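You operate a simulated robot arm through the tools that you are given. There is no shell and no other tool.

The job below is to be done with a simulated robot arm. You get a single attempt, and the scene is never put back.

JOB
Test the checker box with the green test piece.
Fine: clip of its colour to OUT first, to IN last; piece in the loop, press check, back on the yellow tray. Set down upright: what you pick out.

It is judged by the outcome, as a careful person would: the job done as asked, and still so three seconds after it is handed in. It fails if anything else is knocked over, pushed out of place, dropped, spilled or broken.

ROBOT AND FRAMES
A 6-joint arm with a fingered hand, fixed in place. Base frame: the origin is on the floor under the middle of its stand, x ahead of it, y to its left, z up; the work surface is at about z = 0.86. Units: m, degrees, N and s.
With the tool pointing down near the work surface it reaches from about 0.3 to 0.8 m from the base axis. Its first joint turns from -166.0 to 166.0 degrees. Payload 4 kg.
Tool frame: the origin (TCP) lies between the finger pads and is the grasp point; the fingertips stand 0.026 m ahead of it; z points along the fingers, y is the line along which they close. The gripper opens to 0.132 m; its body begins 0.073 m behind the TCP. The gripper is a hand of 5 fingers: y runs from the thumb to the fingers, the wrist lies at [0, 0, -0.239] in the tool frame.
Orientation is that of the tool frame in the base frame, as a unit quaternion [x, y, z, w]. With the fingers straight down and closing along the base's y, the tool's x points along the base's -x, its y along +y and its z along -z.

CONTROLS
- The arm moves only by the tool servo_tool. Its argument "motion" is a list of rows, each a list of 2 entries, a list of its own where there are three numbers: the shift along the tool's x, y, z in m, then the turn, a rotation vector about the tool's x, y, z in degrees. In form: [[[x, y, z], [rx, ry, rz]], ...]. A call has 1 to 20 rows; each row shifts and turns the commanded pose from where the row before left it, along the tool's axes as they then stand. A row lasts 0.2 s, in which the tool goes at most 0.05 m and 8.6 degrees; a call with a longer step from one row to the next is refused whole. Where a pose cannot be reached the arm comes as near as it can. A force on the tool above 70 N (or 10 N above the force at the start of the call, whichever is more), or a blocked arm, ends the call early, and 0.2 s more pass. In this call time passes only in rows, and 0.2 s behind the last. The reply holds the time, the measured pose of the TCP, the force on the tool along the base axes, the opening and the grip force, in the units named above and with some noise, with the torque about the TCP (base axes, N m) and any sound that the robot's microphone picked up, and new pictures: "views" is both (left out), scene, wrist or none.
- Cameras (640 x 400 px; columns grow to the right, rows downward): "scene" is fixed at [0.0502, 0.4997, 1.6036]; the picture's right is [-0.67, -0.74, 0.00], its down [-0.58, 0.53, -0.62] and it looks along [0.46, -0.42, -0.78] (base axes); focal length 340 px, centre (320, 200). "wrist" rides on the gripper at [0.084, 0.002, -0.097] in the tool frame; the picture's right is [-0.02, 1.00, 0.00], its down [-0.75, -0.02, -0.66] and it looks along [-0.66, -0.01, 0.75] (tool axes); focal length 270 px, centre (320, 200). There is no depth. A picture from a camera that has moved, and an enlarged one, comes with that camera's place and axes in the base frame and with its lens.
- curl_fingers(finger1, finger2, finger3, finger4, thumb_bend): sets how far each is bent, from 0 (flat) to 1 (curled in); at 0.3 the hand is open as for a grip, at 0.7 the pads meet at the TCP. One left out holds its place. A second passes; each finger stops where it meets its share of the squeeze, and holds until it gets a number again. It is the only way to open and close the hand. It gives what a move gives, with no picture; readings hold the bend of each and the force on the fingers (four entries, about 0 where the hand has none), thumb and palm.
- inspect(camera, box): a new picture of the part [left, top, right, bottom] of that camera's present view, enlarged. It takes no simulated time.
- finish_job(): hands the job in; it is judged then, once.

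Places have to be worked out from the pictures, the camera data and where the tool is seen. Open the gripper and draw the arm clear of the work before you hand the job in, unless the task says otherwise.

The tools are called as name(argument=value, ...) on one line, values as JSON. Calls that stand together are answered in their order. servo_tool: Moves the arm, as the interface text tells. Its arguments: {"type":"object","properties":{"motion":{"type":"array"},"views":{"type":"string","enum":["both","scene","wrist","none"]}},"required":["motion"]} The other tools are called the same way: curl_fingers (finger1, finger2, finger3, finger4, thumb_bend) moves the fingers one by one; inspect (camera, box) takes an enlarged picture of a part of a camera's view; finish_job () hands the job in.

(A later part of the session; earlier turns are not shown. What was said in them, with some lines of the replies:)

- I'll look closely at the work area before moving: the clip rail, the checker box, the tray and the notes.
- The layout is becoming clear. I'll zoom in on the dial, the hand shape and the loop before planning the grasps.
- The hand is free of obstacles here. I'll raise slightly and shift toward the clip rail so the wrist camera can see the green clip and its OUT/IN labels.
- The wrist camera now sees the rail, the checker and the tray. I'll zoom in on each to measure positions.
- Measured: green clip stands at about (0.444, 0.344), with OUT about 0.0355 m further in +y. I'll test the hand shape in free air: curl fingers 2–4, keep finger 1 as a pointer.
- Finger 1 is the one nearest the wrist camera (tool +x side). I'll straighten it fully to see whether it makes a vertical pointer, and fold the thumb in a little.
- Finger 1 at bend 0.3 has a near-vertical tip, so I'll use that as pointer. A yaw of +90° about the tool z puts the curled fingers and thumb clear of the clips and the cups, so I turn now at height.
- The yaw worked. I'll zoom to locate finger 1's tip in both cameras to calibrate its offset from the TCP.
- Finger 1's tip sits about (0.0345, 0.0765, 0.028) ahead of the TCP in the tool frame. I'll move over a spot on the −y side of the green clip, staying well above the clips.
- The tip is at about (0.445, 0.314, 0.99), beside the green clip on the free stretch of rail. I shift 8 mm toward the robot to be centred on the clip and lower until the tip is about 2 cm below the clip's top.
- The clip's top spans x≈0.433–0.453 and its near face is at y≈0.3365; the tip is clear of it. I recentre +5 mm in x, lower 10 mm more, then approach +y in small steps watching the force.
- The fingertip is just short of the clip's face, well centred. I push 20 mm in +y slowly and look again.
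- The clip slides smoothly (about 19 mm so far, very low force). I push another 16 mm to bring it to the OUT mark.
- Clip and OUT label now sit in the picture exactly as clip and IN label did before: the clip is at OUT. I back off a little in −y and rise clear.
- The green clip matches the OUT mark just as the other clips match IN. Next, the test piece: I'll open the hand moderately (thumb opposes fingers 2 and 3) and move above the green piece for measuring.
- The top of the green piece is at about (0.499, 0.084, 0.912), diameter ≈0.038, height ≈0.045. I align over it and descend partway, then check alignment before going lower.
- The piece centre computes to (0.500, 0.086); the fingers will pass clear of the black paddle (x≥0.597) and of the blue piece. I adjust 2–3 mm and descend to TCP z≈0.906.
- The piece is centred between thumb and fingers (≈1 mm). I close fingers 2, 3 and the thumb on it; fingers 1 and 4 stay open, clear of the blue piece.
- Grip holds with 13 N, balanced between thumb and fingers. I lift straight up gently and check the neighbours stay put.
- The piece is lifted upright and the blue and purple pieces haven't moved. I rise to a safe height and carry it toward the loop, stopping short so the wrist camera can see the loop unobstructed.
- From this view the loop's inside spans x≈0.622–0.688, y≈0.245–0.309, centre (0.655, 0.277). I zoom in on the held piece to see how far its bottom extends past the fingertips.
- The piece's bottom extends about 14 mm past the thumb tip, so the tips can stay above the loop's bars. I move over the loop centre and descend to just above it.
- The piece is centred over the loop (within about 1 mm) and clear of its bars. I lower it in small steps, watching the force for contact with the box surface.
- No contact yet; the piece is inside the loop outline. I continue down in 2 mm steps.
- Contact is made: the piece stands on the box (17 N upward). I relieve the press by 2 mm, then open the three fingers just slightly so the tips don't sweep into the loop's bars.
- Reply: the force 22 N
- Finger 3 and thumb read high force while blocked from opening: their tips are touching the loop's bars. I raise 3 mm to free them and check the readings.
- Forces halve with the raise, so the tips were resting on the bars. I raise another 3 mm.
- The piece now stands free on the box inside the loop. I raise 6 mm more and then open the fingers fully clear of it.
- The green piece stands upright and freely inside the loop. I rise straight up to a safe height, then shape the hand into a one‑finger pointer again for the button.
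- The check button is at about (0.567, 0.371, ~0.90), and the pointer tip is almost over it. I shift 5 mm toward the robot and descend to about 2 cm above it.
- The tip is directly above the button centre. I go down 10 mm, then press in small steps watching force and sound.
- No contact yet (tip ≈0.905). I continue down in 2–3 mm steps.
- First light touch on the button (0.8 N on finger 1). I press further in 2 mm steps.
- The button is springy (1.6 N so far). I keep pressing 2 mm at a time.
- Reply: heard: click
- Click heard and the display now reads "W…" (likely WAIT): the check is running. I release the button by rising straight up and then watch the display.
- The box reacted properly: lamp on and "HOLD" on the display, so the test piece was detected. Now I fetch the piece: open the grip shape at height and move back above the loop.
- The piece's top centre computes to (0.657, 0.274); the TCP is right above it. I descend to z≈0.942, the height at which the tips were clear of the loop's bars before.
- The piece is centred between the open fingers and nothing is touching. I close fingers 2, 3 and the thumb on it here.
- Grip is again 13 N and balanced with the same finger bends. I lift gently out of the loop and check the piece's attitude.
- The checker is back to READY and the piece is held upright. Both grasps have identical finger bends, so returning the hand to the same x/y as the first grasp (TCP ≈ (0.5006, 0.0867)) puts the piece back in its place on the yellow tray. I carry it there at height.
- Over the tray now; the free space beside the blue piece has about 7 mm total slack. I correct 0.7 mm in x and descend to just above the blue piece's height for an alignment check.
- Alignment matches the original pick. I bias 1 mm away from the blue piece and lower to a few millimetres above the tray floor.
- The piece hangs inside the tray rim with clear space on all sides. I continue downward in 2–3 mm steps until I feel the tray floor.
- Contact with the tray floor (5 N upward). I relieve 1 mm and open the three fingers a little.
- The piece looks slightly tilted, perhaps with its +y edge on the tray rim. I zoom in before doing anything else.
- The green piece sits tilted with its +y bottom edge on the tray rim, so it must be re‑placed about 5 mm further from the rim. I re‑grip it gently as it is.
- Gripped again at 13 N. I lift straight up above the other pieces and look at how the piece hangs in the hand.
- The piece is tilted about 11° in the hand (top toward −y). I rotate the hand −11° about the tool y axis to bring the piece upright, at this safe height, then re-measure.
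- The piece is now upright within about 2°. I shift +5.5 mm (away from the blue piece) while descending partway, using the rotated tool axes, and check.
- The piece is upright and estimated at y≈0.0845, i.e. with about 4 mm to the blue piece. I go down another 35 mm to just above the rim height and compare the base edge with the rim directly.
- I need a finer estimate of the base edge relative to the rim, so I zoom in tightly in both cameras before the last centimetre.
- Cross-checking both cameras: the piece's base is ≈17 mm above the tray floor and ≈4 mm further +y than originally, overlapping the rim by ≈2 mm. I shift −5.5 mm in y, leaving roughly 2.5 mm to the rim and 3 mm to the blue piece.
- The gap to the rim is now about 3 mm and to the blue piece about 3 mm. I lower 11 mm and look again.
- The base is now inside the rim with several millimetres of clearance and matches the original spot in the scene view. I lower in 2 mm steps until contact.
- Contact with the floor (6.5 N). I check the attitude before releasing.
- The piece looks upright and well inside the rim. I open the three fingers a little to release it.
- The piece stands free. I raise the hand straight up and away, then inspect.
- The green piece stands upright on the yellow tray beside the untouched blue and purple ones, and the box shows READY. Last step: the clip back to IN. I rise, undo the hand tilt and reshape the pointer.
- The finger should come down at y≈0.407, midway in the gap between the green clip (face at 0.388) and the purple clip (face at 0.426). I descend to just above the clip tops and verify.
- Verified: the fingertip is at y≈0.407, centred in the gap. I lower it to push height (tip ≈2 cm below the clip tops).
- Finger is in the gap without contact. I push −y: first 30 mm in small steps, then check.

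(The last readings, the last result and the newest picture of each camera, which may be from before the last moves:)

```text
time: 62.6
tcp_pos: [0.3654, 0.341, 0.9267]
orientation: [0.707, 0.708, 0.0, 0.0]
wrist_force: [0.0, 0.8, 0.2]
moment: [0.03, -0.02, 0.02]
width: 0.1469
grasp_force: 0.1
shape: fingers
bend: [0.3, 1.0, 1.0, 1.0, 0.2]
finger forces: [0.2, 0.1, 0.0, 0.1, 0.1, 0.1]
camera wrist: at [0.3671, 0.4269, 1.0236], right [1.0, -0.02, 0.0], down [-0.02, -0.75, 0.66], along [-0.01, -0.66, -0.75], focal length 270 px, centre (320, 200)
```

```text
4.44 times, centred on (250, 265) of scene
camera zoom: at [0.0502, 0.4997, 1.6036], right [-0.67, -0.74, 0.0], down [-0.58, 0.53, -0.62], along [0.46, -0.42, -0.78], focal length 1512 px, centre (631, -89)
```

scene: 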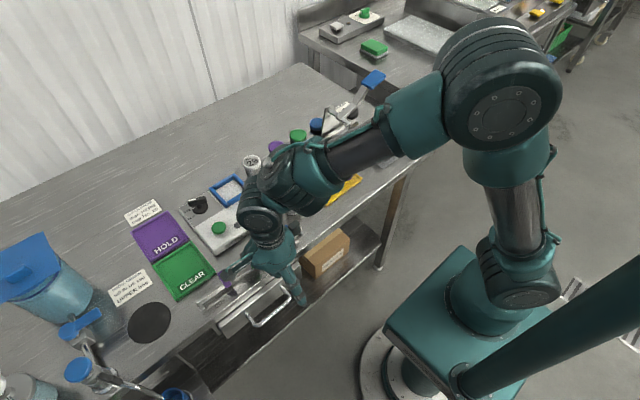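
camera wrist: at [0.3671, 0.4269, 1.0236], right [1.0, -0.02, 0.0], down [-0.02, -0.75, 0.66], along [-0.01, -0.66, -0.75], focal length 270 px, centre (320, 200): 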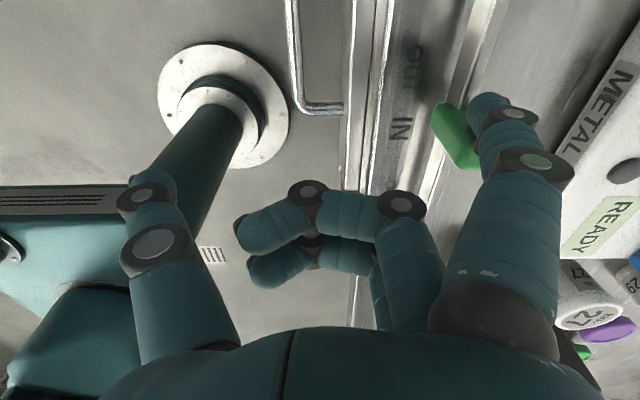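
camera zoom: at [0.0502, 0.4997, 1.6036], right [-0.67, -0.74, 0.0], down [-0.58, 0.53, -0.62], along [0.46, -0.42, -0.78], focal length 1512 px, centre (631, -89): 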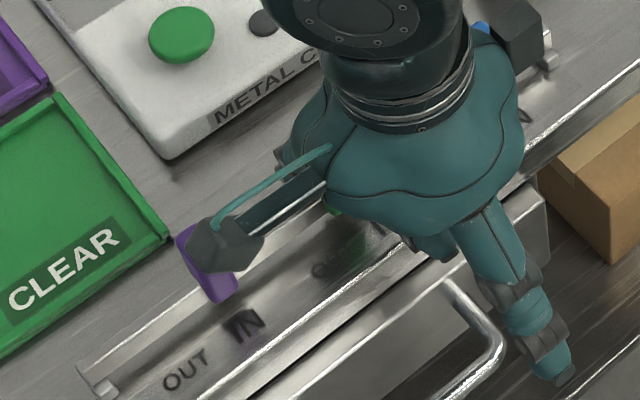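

The clip slides along with the finger, now about 14–16 mm short of IN. I push another 12 mm and compare with the IN mark.

servo_tool(motion=[[[-0.004, 0, 0], [0, 0, 0]], [[-0.004, 0, 0], [0, 0, 0]], [[-0.004, 0, 0], [0, 0, 0]]], views="wrist")

inspect(camera="wrist", box=[320, 0, 600, 190])

```text
time: 63.4
tcp_pos: [0.3659, 0.3296, 0.9272]
orientation: [0.707, 0.707, 0.0, 0.0]
wrist_force: [1.1, 0.3, 0.6]
moment: [-0.05, 0.0, 0.02]
width: 0.1473
grasp_force: 0.1
shape: fingers
bend: [0.3, 1.0, 1.0, 1.0, 0.2]
finger forces: [0.0, 0.0, 0.0, 0.1, 0.0, 0.0]
camera wrist: at [0.3666, 0.4155, 1.024], right [1.0, -0.02, 0.0], down [-0.02, -0.75, 0.66], along [-0.01, -0.66, -0.75], focal length 270 px, centre (320, 200)
```

wrist: 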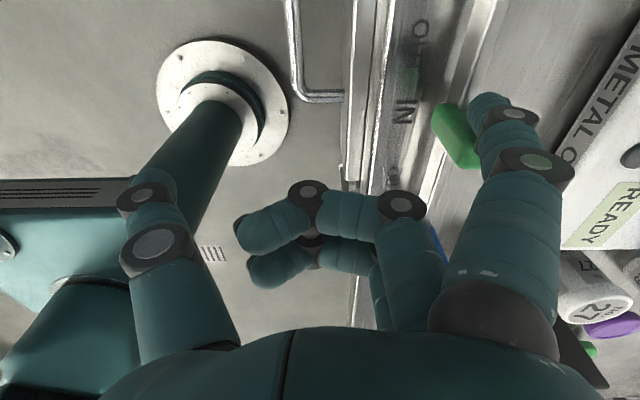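

```text
2.11 times, centred on (460, 95) of wrist
camera zoom: at [0.3666, 0.4155, 1.024], right [1.0, -0.02, 0.0], down [-0.02, -0.75, 0.66], along [-0.01, -0.66, -0.75], focal length 569 px, centre (25, 421)
```

zoom: 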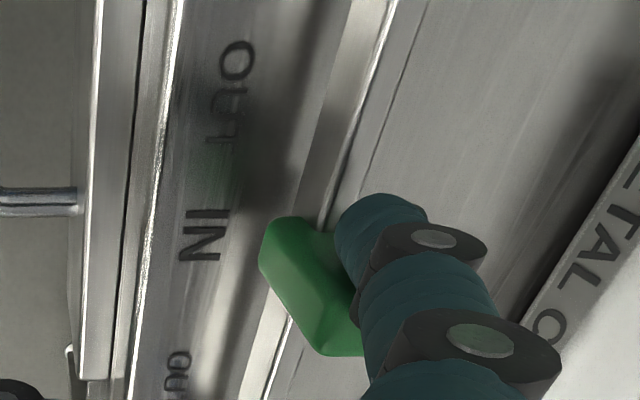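

The clip's near edge is at y≈0.341 versus 0.3365 when it was originally at IN. I push the remaining 4.5 mm.

servo_tool(motion=[[[-0.0025, 0, 0], [0, 0, 0]], [[-0.002, 0, 0], [0, 0, 0]]], views="wrist")

inspect(camera="wrist", box=[320, 0, 600, 190])

inspect(camera="scene", box=[190, 220, 310, 310])

```text
time: 64.0
tcp_pos: [0.3655, 0.3245, 0.9269]
orientation: [0.707, 0.707, 0.0, 0.001]
wrist_force: [0.1, 0.6, -0.5]
moment: [-0.03, 0.02, 0.01]
width: 0.1472
grasp_force: 0.2
shape: fingers
bend: [0.3, 1.0, 1.0, 1.0, 0.2]
finger forces: [0.1, 0.1, 0.0, 0.0, 0.0, 0.0]
camera wrist: at [0.3667, 0.4108, 1.024], right [1.0, -0.02, 0.0], down [-0.02, -0.75, 0.66], along [-0.01, -0.66, -0.75], focal length 270 px, centre (320, 200)
```

wrist: 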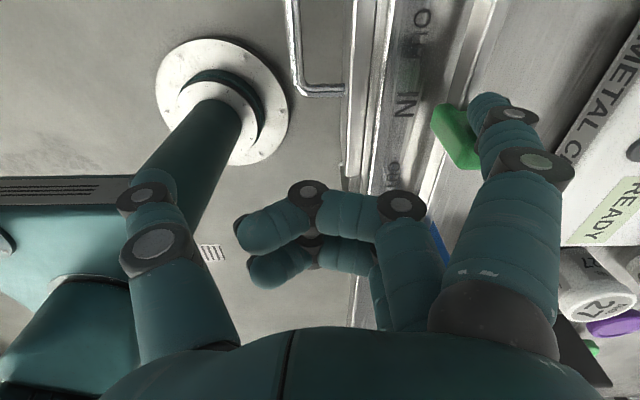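

```text
2.11 times, centred on (460, 95) of wrist
camera zoom: at [0.3667, 0.4108, 1.024], right [1.0, -0.02, 0.0], down [-0.02, -0.75, 0.66], along [-0.01, -0.66, -0.75], focal length 569 px, centre (25, 421)
```

zoom: 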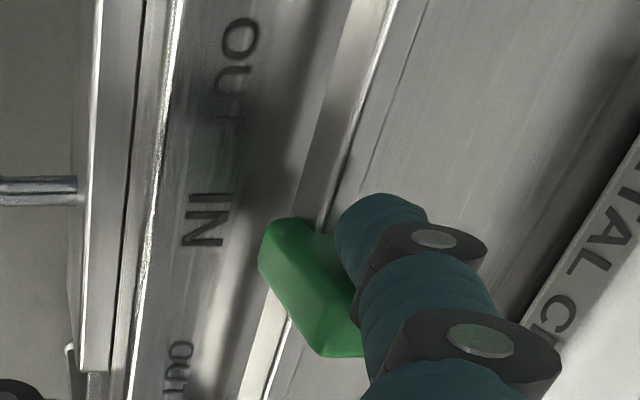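

```text
4.44 times, centred on (250, 265) of scene
camera zoom: at [0.0502, 0.4997, 1.6036], right [-0.67, -0.74, 0.0], down [-0.58, 0.53, -0.62], along [0.46, -0.42, -0.78], focal length 1512 px, centre (631, -89)
```

zoom: 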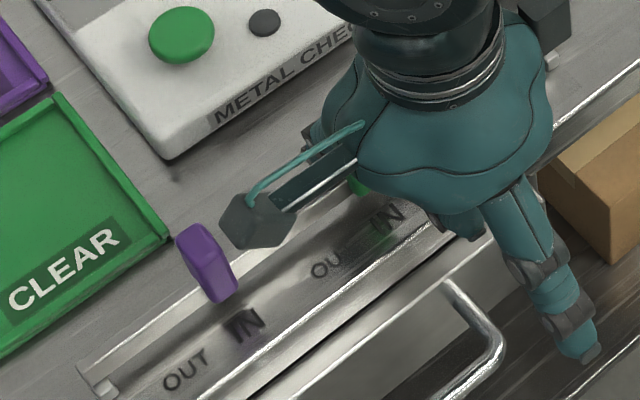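

The clip's near edge is at 0.336, the same as its original IN position. I back the finger off +y, rise clear, and verify.

servo_tool(motion=[[[0.012, 0, 0], [0, 0, 0]], [[0, 0, -0.03], [0, 0, 0]], [[0, 0, -0.045], [0, 0, 0]], [[0, 0, -0.045], [0, 0, 0]], [[-0.03, 0, -0.035], [0, 0, 0]], [[-0.035, 0, -0.02], [0, 0, 0]]])

inspect(camera="scene", box=[190, 220, 310, 310])

inspect(camera="scene", box=[170, 130, 370, 250])

```text
time: 65.4
tcp_pos: [0.3655, 0.2711, 1.1023]
orientation: [0.707, 0.707, 0.0, -0.001]
wrist_force: [0.0, -0.3, 0.0]
moment: [0.0, 0.02, 0.03]
width: 0.1471
grasp_force: 0.0
shape: fingers
bend: [0.3, 1.0, 1.0, 1.0, 0.2]
finger forces: [0.1, 0.0, 0.1, 0.0, 0.0, 0.0]
camera wrist: at [0.3666, 0.3573, 1.199], right [1.0, -0.02, 0.0], down [-0.02, -0.75, 0.66], along [-0.01, -0.66, -0.75], focal length 270 px, centre (320, 200)
```

scene: 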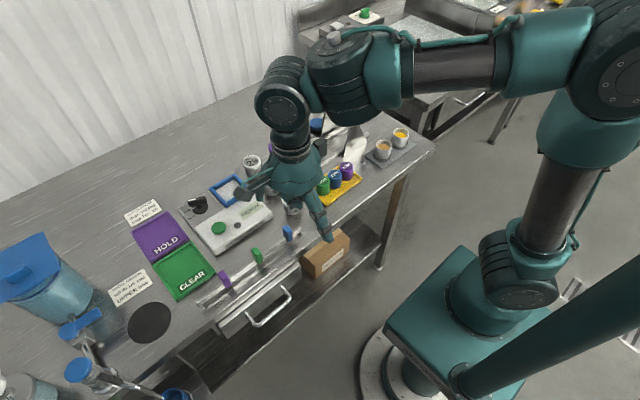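
wrist: 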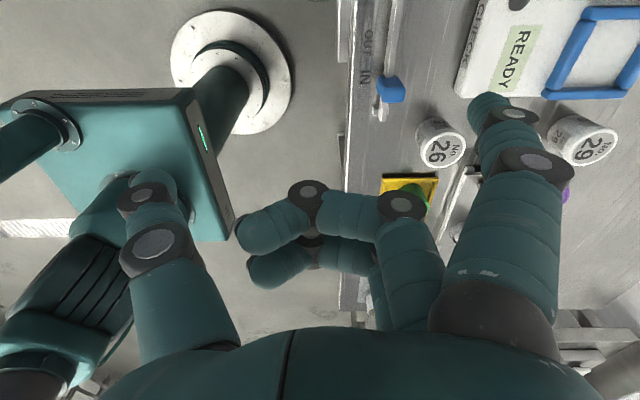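

```text
4.44 times, centred on (250, 265) of scene
camera zoom: at [0.0502, 0.4997, 1.6036], right [-0.67, -0.74, 0.0], down [-0.58, 0.53, -0.62], along [0.46, -0.42, -0.78], focal length 1512 px, centre (631, -89)
```

zoom: 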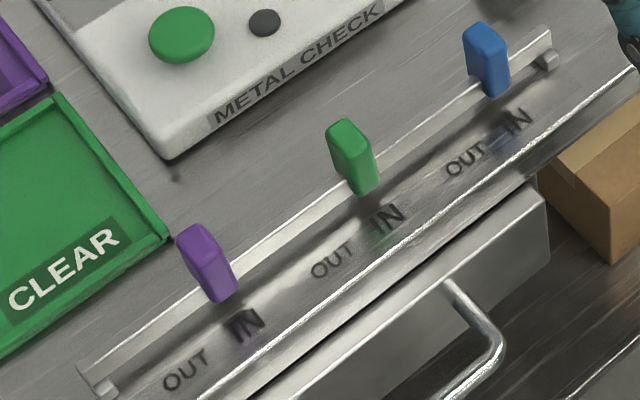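

```text
3.20 times, centred on (270, 190) of scene
camera zoom: at [0.0502, 0.4997, 1.6036], right [-0.67, -0.74, 0.0], down [-0.58, 0.53, -0.62], along [0.46, -0.42, -0.78], focal length 1088 px, centre (480, 232)
```

zoom: 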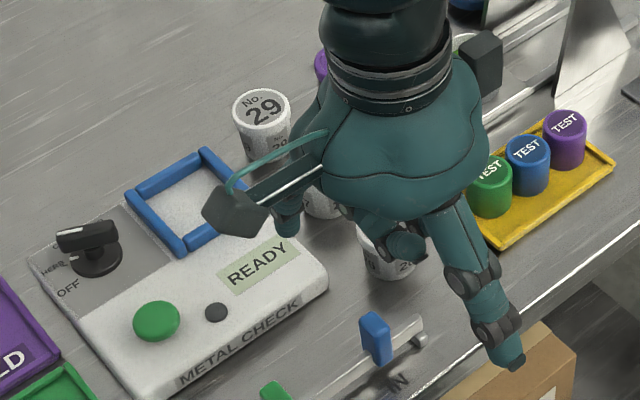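

The green clip is exactly where it was at the start (IN). I open the hand, raise the arm clear, and do a last check of the whole workplace.

servo_tool(motion=[[[0, 0, -0.04], [0, 0, 0]], [[0, 0, -0.04], [0, 0, 0]], [[-0.02, -0.01, -0.02], [0, 0, 0]]], views="none")

curl_fingers(finger1=0.3, finger2=0.3, finger3=0.3, finger4=0.3, thumb_bend=0.3)

inspect(camera="scene", box=[0, 0, 640, 400])

inspect(camera="scene", box=[290, 120, 430, 220])

inspect(camera="scene", box=[170, 150, 310, 250])

```text
time: 66.2
tcp_pos: [0.3548, 0.2517, 1.2034]
orientation: [0.707, 0.707, 0.0, 0.0]
wrist_force: [0.7, 1.0, -0.1]
moment: [-0.01, 0.02, 0.0]
width: 0.1473
grasp_force: 0.0
shape: fingers
bend: [0.3, 1.0, 1.0, 1.0, 0.2]
finger forces: [0.1, 0.1, 0.1, 0.0, 0.0, 0.0]
```

```text
time: 67.2
tcp_pos: [0.3555, 0.252, 1.2015]
orientation: [0.708, 0.707, 0.001, 0.0]
wrist_force: [0.8, -0.4, 1.0]
moment: [-0.04, 0.0, -0.02]
width: 0.1398
grasp_force: 0.1
shape: fingers
bend: [0.3, 0.3, 0.3, 0.3, 0.3]
finger forces: [0.0, 0.0, 0.0, 0.0, 0.0, 0.0]
```

```text
1.00 times, centred on (320, 200) of scene (not enlarged: the box is as wide or as high as the picture)
camera zoom: at [0.0502, 0.4997, 1.6036], right [-0.67, -0.74, 0.0], down [-0.58, 0.53, -0.62], along [0.46, -0.42, -0.78], focal length 340 px, centre (320, 200)
```

zoom: 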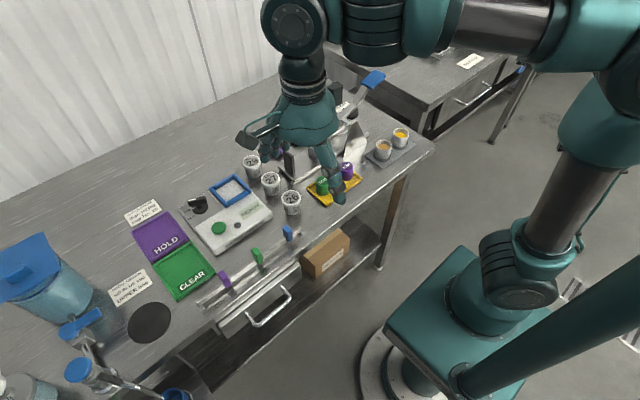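

```text
4.00 times, centred on (360, 170) of scene
camera zoom: at [0.0502, 0.4997, 1.6036], right [-0.67, -0.74, 0.0], down [-0.58, 0.53, -0.62], along [0.46, -0.42, -0.78], focal length 1361 px, centre (160, 320)
```

zoom: 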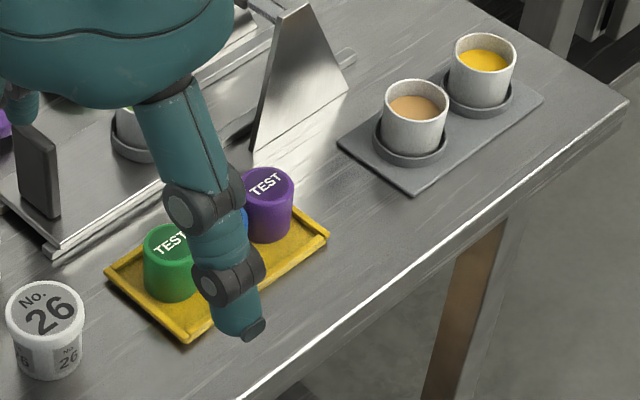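

```text
4.00 times, centred on (240, 200) of scene
camera zoom: at [0.0502, 0.4997, 1.6036], right [-0.67, -0.74, 0.0], down [-0.58, 0.53, -0.62], along [0.46, -0.42, -0.78], focal length 1361 px, centre (640, 200)
```

zoom: 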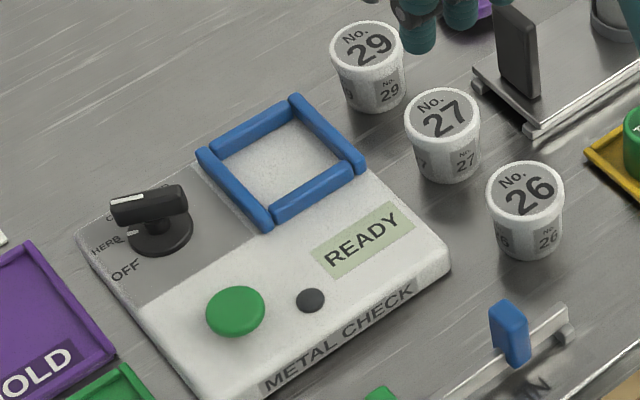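

Everything is in order. The green piece is upright on the yellow tray, the green clip is at IN, and the checker is back to READY. Nothing else looks disturbed, and the hand is open and clear, so I hand the job in.

finish_job()

```text
The job is handed in.
```

I tested the checker box with the green test piece, and it worked: pressing check lit the lamp and the display read HOLD. It went back to READY once I took the piece out.

- **Clip:** I moved the green clip to OUT first and back to IN last. It now sits where it was at the start.
- **Test piece:** It stood upright in the loop for the check. It is now upright on the yellow tray beside the blue and purple pieces, which did not move.
- **Rim contact:** On the first return to the tray, the piece settled tilted with its edge on the rim. I picked it up again, straightened it and set it down inside the rim.
- **Loop contact:** While I was placing the piece in the loop, the fingertips pressed on the loop's bars with roughly 20 N. I raised the hand until they were clear, and the loop and box showed no change afterwards.

The dial was not touched. In the last pictures nothing else on the bench looked moved, and the hand was open and clear when I handed the job in.
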